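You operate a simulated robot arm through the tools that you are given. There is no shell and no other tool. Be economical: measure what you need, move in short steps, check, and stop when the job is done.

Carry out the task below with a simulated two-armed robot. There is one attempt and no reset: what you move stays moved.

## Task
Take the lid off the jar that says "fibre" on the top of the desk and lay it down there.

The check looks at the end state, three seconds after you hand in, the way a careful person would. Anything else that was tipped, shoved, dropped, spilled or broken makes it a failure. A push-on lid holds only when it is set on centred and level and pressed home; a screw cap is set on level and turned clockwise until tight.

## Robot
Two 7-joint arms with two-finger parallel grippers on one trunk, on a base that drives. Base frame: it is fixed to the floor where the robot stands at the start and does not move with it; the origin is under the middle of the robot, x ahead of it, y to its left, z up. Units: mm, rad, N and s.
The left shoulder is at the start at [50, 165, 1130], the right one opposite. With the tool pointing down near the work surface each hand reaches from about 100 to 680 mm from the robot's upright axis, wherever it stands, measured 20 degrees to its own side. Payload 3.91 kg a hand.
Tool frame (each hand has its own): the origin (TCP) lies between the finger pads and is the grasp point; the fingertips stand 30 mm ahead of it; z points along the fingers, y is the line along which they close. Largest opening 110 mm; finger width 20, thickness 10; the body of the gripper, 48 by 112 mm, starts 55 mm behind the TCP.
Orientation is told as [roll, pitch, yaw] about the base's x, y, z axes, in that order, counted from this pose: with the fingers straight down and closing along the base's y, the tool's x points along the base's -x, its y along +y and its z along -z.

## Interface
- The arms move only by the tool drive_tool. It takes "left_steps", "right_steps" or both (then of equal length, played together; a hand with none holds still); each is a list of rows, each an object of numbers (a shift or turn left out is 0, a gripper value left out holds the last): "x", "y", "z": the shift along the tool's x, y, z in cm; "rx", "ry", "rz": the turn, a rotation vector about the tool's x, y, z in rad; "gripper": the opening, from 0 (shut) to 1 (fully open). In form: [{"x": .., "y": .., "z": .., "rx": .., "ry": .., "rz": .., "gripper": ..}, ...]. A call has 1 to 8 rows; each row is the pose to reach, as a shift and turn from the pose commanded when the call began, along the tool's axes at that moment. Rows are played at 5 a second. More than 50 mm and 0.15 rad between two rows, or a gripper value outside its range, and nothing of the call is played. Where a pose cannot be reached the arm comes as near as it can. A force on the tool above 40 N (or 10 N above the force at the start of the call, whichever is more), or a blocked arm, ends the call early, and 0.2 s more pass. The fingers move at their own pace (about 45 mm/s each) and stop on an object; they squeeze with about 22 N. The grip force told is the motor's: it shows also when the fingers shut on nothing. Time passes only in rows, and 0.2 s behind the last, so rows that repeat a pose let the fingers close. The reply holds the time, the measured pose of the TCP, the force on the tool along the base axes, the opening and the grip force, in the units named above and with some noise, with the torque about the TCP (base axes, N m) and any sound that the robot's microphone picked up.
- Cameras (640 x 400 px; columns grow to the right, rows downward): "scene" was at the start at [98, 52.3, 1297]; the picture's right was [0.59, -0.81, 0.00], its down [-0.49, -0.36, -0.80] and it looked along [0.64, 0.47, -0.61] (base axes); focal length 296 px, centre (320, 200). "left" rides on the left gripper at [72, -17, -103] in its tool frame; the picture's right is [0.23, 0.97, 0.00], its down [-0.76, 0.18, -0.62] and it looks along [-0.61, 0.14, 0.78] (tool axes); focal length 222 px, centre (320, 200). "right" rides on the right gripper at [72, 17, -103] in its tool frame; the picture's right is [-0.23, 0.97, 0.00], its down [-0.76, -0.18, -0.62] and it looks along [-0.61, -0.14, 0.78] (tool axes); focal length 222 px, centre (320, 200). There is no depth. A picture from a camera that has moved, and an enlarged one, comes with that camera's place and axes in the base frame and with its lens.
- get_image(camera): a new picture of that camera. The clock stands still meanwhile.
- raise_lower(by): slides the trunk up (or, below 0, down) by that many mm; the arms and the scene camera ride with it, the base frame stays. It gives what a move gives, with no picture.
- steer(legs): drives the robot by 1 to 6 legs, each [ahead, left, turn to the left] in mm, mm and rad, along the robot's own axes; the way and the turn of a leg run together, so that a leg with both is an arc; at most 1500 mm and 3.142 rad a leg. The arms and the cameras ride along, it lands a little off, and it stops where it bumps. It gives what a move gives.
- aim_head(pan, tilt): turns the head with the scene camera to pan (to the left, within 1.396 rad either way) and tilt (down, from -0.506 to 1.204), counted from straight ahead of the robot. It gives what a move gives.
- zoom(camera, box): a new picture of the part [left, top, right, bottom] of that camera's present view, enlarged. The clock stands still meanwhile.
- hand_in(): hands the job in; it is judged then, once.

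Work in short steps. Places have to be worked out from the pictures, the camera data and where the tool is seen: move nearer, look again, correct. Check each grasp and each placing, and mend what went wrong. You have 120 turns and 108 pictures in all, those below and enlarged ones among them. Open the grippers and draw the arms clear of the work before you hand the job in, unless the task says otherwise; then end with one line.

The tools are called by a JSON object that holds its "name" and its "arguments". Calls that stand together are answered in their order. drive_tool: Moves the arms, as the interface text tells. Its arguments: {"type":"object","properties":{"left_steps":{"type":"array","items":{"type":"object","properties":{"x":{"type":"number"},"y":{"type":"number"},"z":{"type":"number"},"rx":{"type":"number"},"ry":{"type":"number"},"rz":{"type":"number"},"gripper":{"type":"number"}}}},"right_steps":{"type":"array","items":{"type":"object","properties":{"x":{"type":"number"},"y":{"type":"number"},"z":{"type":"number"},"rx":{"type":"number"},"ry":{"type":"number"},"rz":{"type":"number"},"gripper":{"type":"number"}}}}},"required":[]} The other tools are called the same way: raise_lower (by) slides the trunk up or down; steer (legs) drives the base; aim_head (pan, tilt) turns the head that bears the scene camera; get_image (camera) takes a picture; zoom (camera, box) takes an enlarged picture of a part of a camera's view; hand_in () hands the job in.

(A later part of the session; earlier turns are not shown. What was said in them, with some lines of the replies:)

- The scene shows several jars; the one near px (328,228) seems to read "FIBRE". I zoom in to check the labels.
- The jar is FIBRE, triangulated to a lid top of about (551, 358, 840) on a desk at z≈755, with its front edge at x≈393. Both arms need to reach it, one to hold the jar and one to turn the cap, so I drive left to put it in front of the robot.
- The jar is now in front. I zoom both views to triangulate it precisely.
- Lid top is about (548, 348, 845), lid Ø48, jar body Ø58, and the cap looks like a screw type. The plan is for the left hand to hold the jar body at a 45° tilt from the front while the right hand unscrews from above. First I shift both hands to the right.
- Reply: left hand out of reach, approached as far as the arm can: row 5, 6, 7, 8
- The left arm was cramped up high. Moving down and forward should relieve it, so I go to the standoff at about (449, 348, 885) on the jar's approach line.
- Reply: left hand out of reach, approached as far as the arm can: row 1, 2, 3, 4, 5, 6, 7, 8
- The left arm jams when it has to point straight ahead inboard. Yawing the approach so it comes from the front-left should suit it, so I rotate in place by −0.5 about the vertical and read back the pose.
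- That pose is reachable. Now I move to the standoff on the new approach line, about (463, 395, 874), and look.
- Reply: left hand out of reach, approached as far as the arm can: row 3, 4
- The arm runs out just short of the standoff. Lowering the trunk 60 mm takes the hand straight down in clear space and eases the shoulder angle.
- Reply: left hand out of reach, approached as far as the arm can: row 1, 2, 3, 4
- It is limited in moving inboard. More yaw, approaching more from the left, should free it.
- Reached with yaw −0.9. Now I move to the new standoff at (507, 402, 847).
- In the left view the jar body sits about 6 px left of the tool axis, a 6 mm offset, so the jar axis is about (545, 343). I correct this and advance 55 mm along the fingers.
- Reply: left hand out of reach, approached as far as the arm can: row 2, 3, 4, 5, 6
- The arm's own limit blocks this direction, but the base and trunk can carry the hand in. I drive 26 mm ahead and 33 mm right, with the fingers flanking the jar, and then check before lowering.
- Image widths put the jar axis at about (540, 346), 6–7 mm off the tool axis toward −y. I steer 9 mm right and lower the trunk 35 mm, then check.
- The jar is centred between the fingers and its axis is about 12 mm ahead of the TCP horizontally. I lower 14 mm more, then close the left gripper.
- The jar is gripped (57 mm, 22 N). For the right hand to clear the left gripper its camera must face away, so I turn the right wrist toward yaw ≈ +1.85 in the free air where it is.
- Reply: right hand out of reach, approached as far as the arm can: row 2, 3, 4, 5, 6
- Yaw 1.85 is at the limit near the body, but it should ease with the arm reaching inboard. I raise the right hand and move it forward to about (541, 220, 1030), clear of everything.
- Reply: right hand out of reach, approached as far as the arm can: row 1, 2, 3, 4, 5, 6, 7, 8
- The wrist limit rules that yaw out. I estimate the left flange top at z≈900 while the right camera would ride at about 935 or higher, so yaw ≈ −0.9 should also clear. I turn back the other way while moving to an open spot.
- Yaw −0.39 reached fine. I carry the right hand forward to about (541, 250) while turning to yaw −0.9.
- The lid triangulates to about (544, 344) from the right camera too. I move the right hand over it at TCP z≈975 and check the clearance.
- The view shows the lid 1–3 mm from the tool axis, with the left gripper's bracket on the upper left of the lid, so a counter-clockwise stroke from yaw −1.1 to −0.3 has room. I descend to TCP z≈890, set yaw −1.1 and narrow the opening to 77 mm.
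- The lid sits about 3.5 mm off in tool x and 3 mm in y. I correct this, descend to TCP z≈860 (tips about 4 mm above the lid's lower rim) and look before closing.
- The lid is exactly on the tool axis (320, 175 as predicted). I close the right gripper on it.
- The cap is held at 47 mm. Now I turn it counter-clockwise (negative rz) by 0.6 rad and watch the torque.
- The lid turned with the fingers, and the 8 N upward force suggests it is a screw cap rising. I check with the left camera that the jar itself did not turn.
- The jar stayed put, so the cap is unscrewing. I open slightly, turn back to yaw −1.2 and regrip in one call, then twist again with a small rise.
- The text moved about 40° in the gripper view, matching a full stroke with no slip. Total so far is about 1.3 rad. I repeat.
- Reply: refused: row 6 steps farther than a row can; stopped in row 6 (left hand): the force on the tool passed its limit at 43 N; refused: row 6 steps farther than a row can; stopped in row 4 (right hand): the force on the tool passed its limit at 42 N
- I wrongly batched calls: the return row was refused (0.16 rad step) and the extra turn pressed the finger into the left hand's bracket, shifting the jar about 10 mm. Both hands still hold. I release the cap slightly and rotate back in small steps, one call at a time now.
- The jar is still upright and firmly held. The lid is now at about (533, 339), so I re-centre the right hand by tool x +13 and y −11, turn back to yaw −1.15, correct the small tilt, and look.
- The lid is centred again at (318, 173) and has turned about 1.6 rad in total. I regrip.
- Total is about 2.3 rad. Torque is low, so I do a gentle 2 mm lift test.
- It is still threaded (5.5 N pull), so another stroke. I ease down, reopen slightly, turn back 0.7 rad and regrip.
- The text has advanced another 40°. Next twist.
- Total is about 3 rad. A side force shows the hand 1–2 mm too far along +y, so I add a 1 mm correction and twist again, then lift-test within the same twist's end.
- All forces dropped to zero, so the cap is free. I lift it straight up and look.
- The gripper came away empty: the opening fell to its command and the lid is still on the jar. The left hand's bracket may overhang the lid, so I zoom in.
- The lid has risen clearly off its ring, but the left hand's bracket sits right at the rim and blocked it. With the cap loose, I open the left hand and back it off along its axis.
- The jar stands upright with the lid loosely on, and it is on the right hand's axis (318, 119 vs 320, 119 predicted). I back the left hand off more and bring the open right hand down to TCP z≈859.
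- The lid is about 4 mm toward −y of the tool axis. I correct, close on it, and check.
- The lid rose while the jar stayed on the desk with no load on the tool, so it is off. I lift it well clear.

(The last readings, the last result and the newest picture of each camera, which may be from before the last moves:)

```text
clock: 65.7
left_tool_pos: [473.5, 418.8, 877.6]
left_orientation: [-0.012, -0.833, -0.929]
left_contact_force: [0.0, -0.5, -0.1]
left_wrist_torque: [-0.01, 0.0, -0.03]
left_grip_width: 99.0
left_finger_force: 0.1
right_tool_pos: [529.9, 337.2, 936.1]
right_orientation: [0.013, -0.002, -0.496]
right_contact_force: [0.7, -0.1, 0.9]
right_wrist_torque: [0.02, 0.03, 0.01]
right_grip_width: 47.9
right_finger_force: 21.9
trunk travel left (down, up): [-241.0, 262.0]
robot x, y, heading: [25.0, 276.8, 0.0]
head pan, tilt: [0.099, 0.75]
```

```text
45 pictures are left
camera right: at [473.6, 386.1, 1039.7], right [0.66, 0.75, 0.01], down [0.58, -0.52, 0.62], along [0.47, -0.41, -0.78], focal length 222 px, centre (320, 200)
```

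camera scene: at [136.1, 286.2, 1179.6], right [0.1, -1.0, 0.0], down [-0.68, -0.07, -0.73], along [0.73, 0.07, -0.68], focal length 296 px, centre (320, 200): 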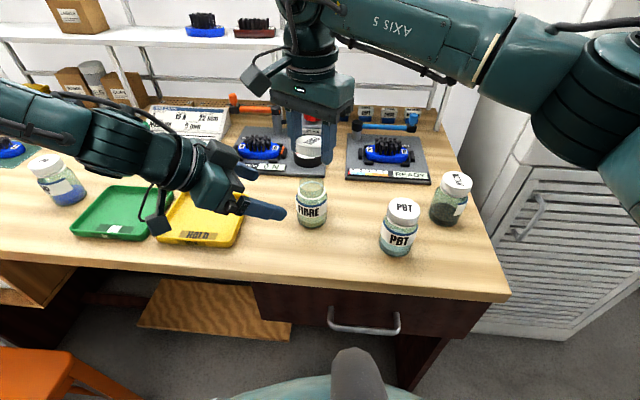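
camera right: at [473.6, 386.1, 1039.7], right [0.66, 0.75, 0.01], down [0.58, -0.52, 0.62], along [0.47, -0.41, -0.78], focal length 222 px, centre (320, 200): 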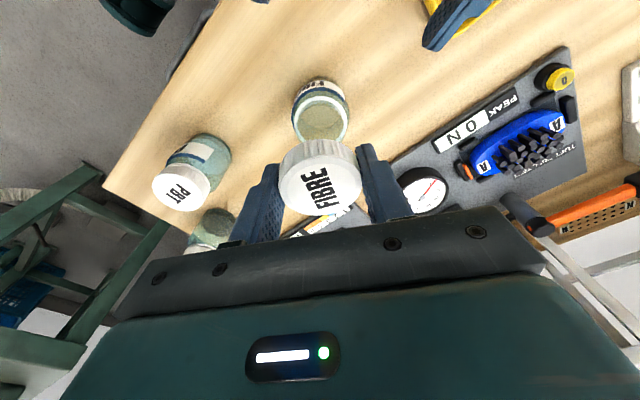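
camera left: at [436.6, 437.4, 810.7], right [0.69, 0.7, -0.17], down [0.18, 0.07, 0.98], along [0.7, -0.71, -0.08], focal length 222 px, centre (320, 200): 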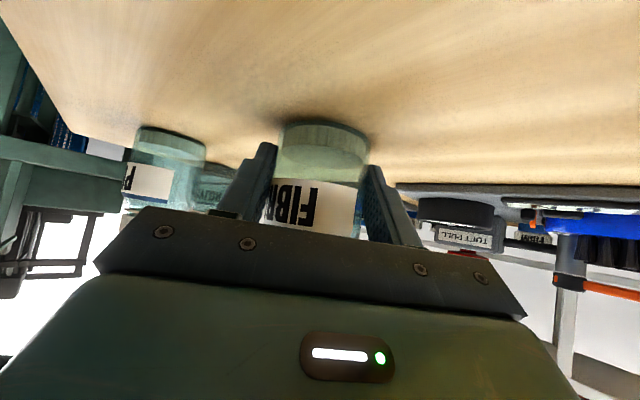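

The lid is off and the jar is undisturbed. I will lay it on the clear spot at about (455, 265), so I carry it there at height while raising the left hand out of the way.

{"name": "drive_tool", "arguments": {"left_steps": [{"x": -1.5, "z": -1.3}, {"x": -3, "z": -2.7}, {"x": -4.5, "z": -4}, {"x": -5.9, "z": -5.4}, {"x": -5.9, "z": -5.4}], "right_steps": [{"x": 0.8, "y": -2.5}, {"x": 1.6, "y": -5}, {"x": 2.4, "y": -7.5}, {"x": 3.16, "y": -9.9}, {"x": 3.16, "y": -9.9}]}}

{"name": "get_image", "arguments": {"camera": "scene"}}

{"name": "get_image", "arguments": {"camera": "right"}}

```text
clock: 66.9
left_tool_pos: [473.6, 419.6, 957.4]
left_orientation: [-0.01, -0.831, -0.929]
left_contact_force: [-0.2, -0.7, -0.6]
left_wrist_torque: [-0.02, 0.01, 0.0]
left_grip_width: 99.1
left_finger_force: 0.1
right_tool_pos: [453.8, 264.1, 935.6]
right_orientation: [0.013, -0.002, -0.495]
right_contact_force: [-0.9, 0.2, -0.7]
right_wrist_torque: [0.0, 0.0, 0.01]
right_grip_width: 47.7
right_finger_force: 22.0
trunk travel left (down, up): [-241.0, 262.0]
robot x, y, heading: [23.6, 280.1, -0.001]
head pan, tilt: [0.099, 0.75]
```

```text
44 pictures are left
camera scene: at [136.2, 286.2, 1179.6], right [0.1, -1.0, 0.0], down [-0.68, -0.07, -0.73], along [0.73, 0.07, -0.68], focal length 296 px, centre (320, 200)
```

scene: 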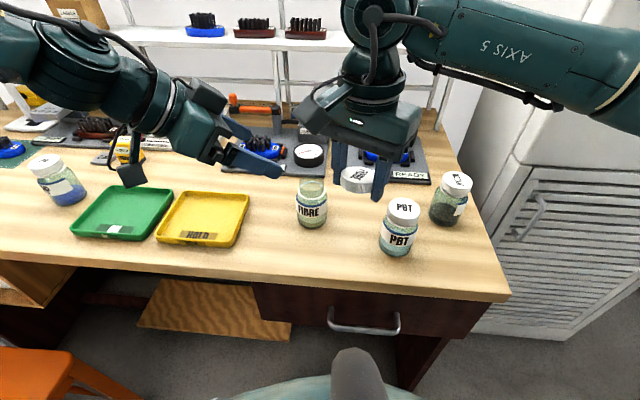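

```text
43 pictures are left
camera right: at [397.4, 313.1, 1039.2], right [0.66, 0.75, 0.01], down [0.58, -0.52, 0.62], along [0.47, -0.41, -0.78], focal length 222 px, centre (320, 200)
```

right: 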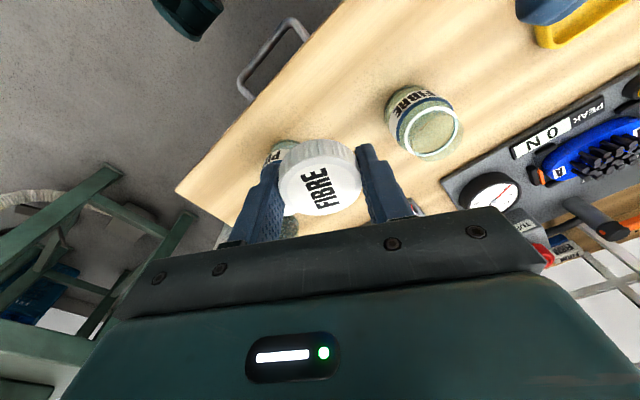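

The path down is clear of the PBT jar (~75 mm away). I descend to TCP z≈795 and check.

{"name": "drive_tool", "arguments": {"right_steps": [{"z": 3}, {"z": 6}, {"z": 9}, {"z": 11.5}, {"z": 13.5}, {"z": 14}, {"z": 14}]}}

{"name": "zoom", "arguments": {"camera": "scene", "box": [270, 170, 450, 300]}}

```text
clock: 68.5
left_tool_pos: [474.9, 419.2, 957.7]
left_orientation: [-0.012, -0.832, -0.927]
left_contact_force: [-0.5, 0.4, 0.6]
left_wrist_torque: [0.01, -0.02, 0.02]
left_grip_width: 99.3
left_finger_force: 0.1
right_tool_pos: [456.0, 263.9, 796.1]
right_orientation: [0.012, -0.002, -0.496]
right_contact_force: [0.0, -0.2, -0.5]
right_wrist_torque: [0.0, 0.0, 0.02]
right_grip_width: 47.8
right_finger_force: 22.3
trunk travel left (down, up): [-241.0, 262.0]
robot x, y, heading: [24.6, 278.5, 0.0]
head pan, tilt: [0.099, 0.75]
```

```text
3.08 times, centred on (360, 235) of scene
camera zoom: at [136.2, 286.2, 1179.6], right [0.1, -1.0, 0.0], down [-0.68, -0.07, -0.73], along [0.73, 0.07, -0.68], focal length 911 px, centre (197, 92)
```

zoom: 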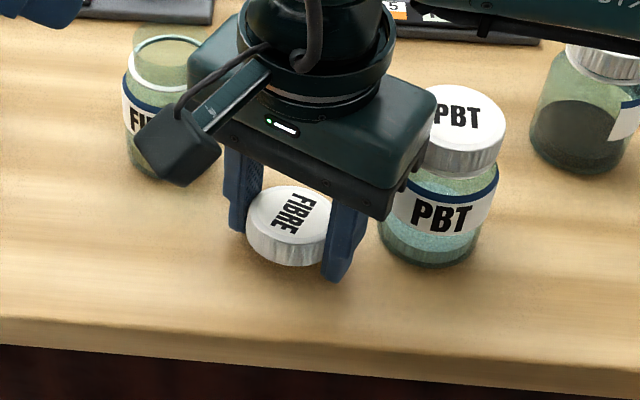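

I descend slowly in 1–1.5 mm rows until contact.

{"name": "drive_tool", "arguments": {"right_steps": [{"z": 0.2}, {"z": 0.4}, {"z": 0.55}, {"z": 0.7}, {"z": 0.8}]}}

```text
clock: 69.7
left_tool_pos: [472.1, 419.5, 958.9]
left_orientation: [-0.007, -0.834, -0.93]
left_contact_force: [-0.4, 0.0, 0.2]
left_wrist_torque: [0.0, 0.0, 0.01]
left_grip_width: 98.9
left_finger_force: 0.1
right_tool_pos: [455.6, 266.3, 790.2]
right_orientation: [0.015, -0.006, -0.494]
right_contact_force: [-6.3, -6.5, 32.7]
right_wrist_torque: [-0.94, 0.87, 0.06]
right_grip_width: 47.7
right_finger_force: 22.2
trunk travel left (down, up): [-241.0, 262.0]
robot x, y, heading: [25.0, 277.3, -0.006]
head pan, tilt: [0.099, 0.75]
```

Contact at TCP z≈790 with 33 N. I back off about 1.5 mm to relieve the pressure, then open gradually.

{"name": "drive_tool", "arguments": {"right_steps": [{"z": -0.1}, {"z": -0.2}, {"z": -0.2}]}}

```text
clock: 70.5
left_tool_pos: [473.2, 419.1, 957.4]
left_orientation: [-0.006, -0.832, -0.932]
left_contact_force: [0.1, 0.0, -1.0]
left_wrist_torque: [0.03, -0.01, -0.02]
left_grip_width: 98.9
left_finger_force: 0.1
right_tool_pos: [453.8, 265.5, 789.6]
right_orientation: [0.013, -0.004, -0.495]
right_contact_force: [-4.0, -7.5, 29.1]
right_wrist_torque: [-0.87, 0.73, 0.12]
right_grip_width: 47.9
right_finger_force: 22.1
trunk travel left (down, up): [-241.0, 262.0]
robot x, y, heading: [26.0, 276.2, -0.002]
head pan, tilt: [0.099, 0.75]
```

{"name": "drive_tool", "arguments": {"right_steps": [{"z": -0.1}, {"z": -0.2}, {"z": -0.3}, {"z": -0.3}]}}

```text
clock: 71.5
left_tool_pos: [474.5, 419.4, 956.1]
left_orientation: [-0.012, -0.834, -0.93]
left_contact_force: [0.1, -0.7, -0.2]
left_wrist_torque: [-0.02, 0.0, 0.01]
left_grip_width: 99.0
left_finger_force: 0.0
right_tool_pos: [455.3, 265.9, 790.8]
right_orientation: [0.012, -0.002, -0.495]
right_contact_force: [-0.2, -0.4, -0.8]
right_wrist_torque: [-0.01, -0.02, -0.03]
right_grip_width: 47.5
right_finger_force: 21.9
trunk travel left (down, up): [-241.0, 262.0]
robot x, y, heading: [29.0, 279.4, -0.002]
head pan, tilt: [0.099, 0.75]
```

The pressure is relieved (0 N) and the lid is within about 1 mm of the desk. I open, then lift straight up.

{"name": "drive_tool", "arguments": {"right_steps": [{"gripper": 0.5}, {"gripper": 0.55}, {"gripper": 0.65}, {"gripper": 0.65}, {"z": -1.5}, {"z": -4}, {"z": -8}, {"z": -12}]}}

{"name": "get_image", "arguments": {"camera": "scene"}}

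{"name": "get_image", "arguments": {"camera": "right"}}

```text
clock: 73.3
left_tool_pos: [474.3, 419.6, 956.7]
left_orientation: [-0.01, -0.831, -0.928]
left_contact_force: [0.1, 0.5, -0.2]
left_wrist_torque: [-0.01, -0.01, -0.01]
left_grip_width: 98.8
left_finger_force: 0.0
right_tool_pos: [456.4, 260.8, 913.1]
right_orientation: [0.01, -0.002, -0.494]
right_contact_force: [-0.3, 0.8, 0.9]
right_wrist_torque: [0.0, 0.0, -0.02]
right_grip_width: 71.3
right_finger_force: 0.0
trunk travel left (down, up): [-241.0, 262.0]
robot x, y, heading: [28.7, 280.8, 0.001]
head pan, tilt: [0.099, 0.75]
```

```text
41 pictures are left
camera scene: at [136.1, 286.2, 1179.6], right [0.1, -1.0, 0.0], down [-0.68, -0.07, -0.73], along [0.73, 0.07, -0.68], focal length 296 px, centre (320, 200)
```

scene: 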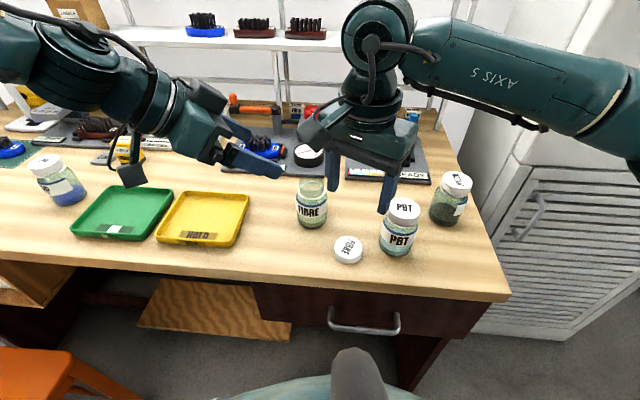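

```text
40 pictures are left
camera right: at [401.2, 311.7, 1017.6], right [0.66, 0.75, 0.01], down [0.58, -0.52, 0.62], along [0.47, -0.41, -0.78], focal length 222 px, centre (320, 200)
```

right: 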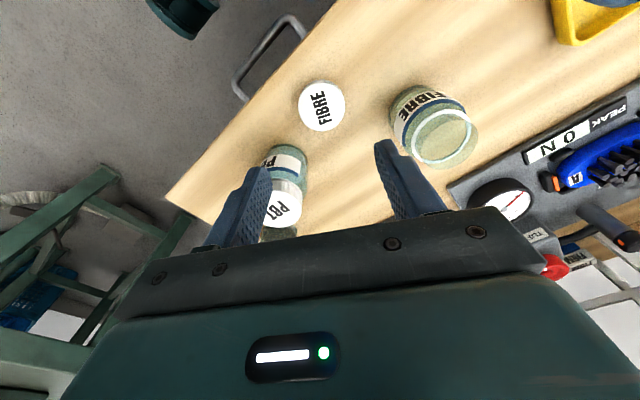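

The lid lies flat on the desk, the open jar is upright, and nothing else was touched. I raise the trunk to draw both arms clear and take a last look.

{"name": "raise_lower", "arguments": {"by": 150}}

{"name": "get_image", "arguments": {"camera": "scene"}}

{"name": "zoom", "arguments": {"camera": "scene", "box": [260, 190, 460, 315]}}

```text
clock: 75.0
left_tool_pos: [473.6, 420.0, 1106.9]
left_orientation: [-0.011, -0.832, -0.928]
left_contact_force: [-0.1, -0.9, -0.1]
left_wrist_torque: [-0.03, -0.02, -0.01]
left_grip_width: 99.1
left_finger_force: 0.0
right_tool_pos: [458.4, 261.3, 1063.2]
right_orientation: [0.013, -0.001, -0.493]
right_contact_force: [-0.4, 0.0, 0.4]
right_wrist_torque: [0.0, -0.03, -0.02]
right_grip_width: 71.7
right_finger_force: 0.0
trunk travel left (down, up): [-391.0, 112.0]
robot x, y, heading: [26.0, 278.5, -0.001]
head pan, tilt: [0.099, 0.75]
```

```text
39 pictures are left
camera scene: at [136.3, 286.2, 1329.5], right [0.1, -1.0, 0.0], down [-0.68, -0.07, -0.73], along [0.73, 0.07, -0.68], focal length 296 px, centre (320, 200)
```

scene: 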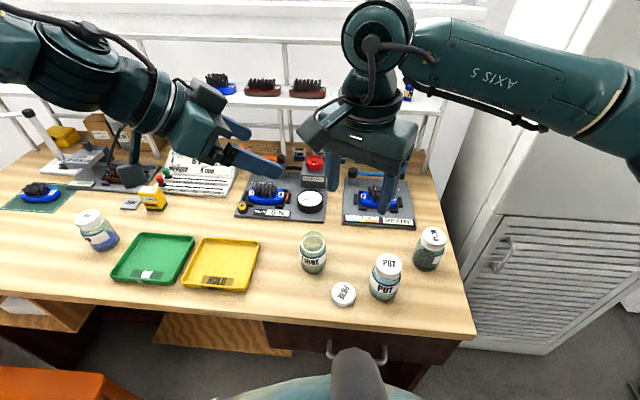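

```text
3.20 times, centred on (360, 252) of scene
camera zoom: at [136.3, 286.2, 1329.5], right [0.1, -1.0, 0.0], down [-0.68, -0.07, -0.73], along [0.73, 0.07, -0.68], focal length 947 px, centre (192, 32)
```

zoom: 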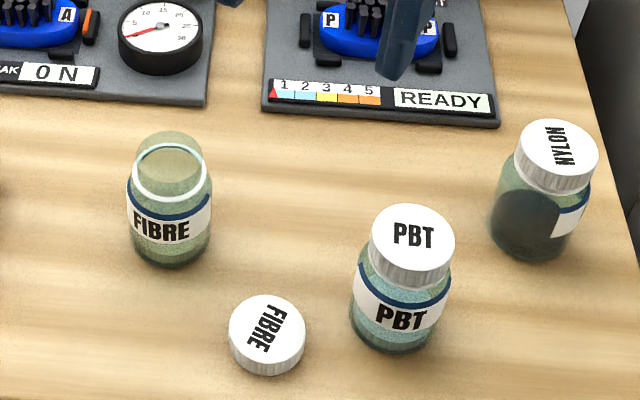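

All is in order: the lid is flat on the desk, the jar is upright and open, and both arms are clear. Handing in.

{"name": "hand_in", "arguments": {}}

```text
The job is handed in.
```

The "fibre" jar's lid is unscrewed and lying flat on the desk beside the open, upright jar; a mis-sent turn slid the jar about 10 mm along the desk, and nothing else was disturbed.
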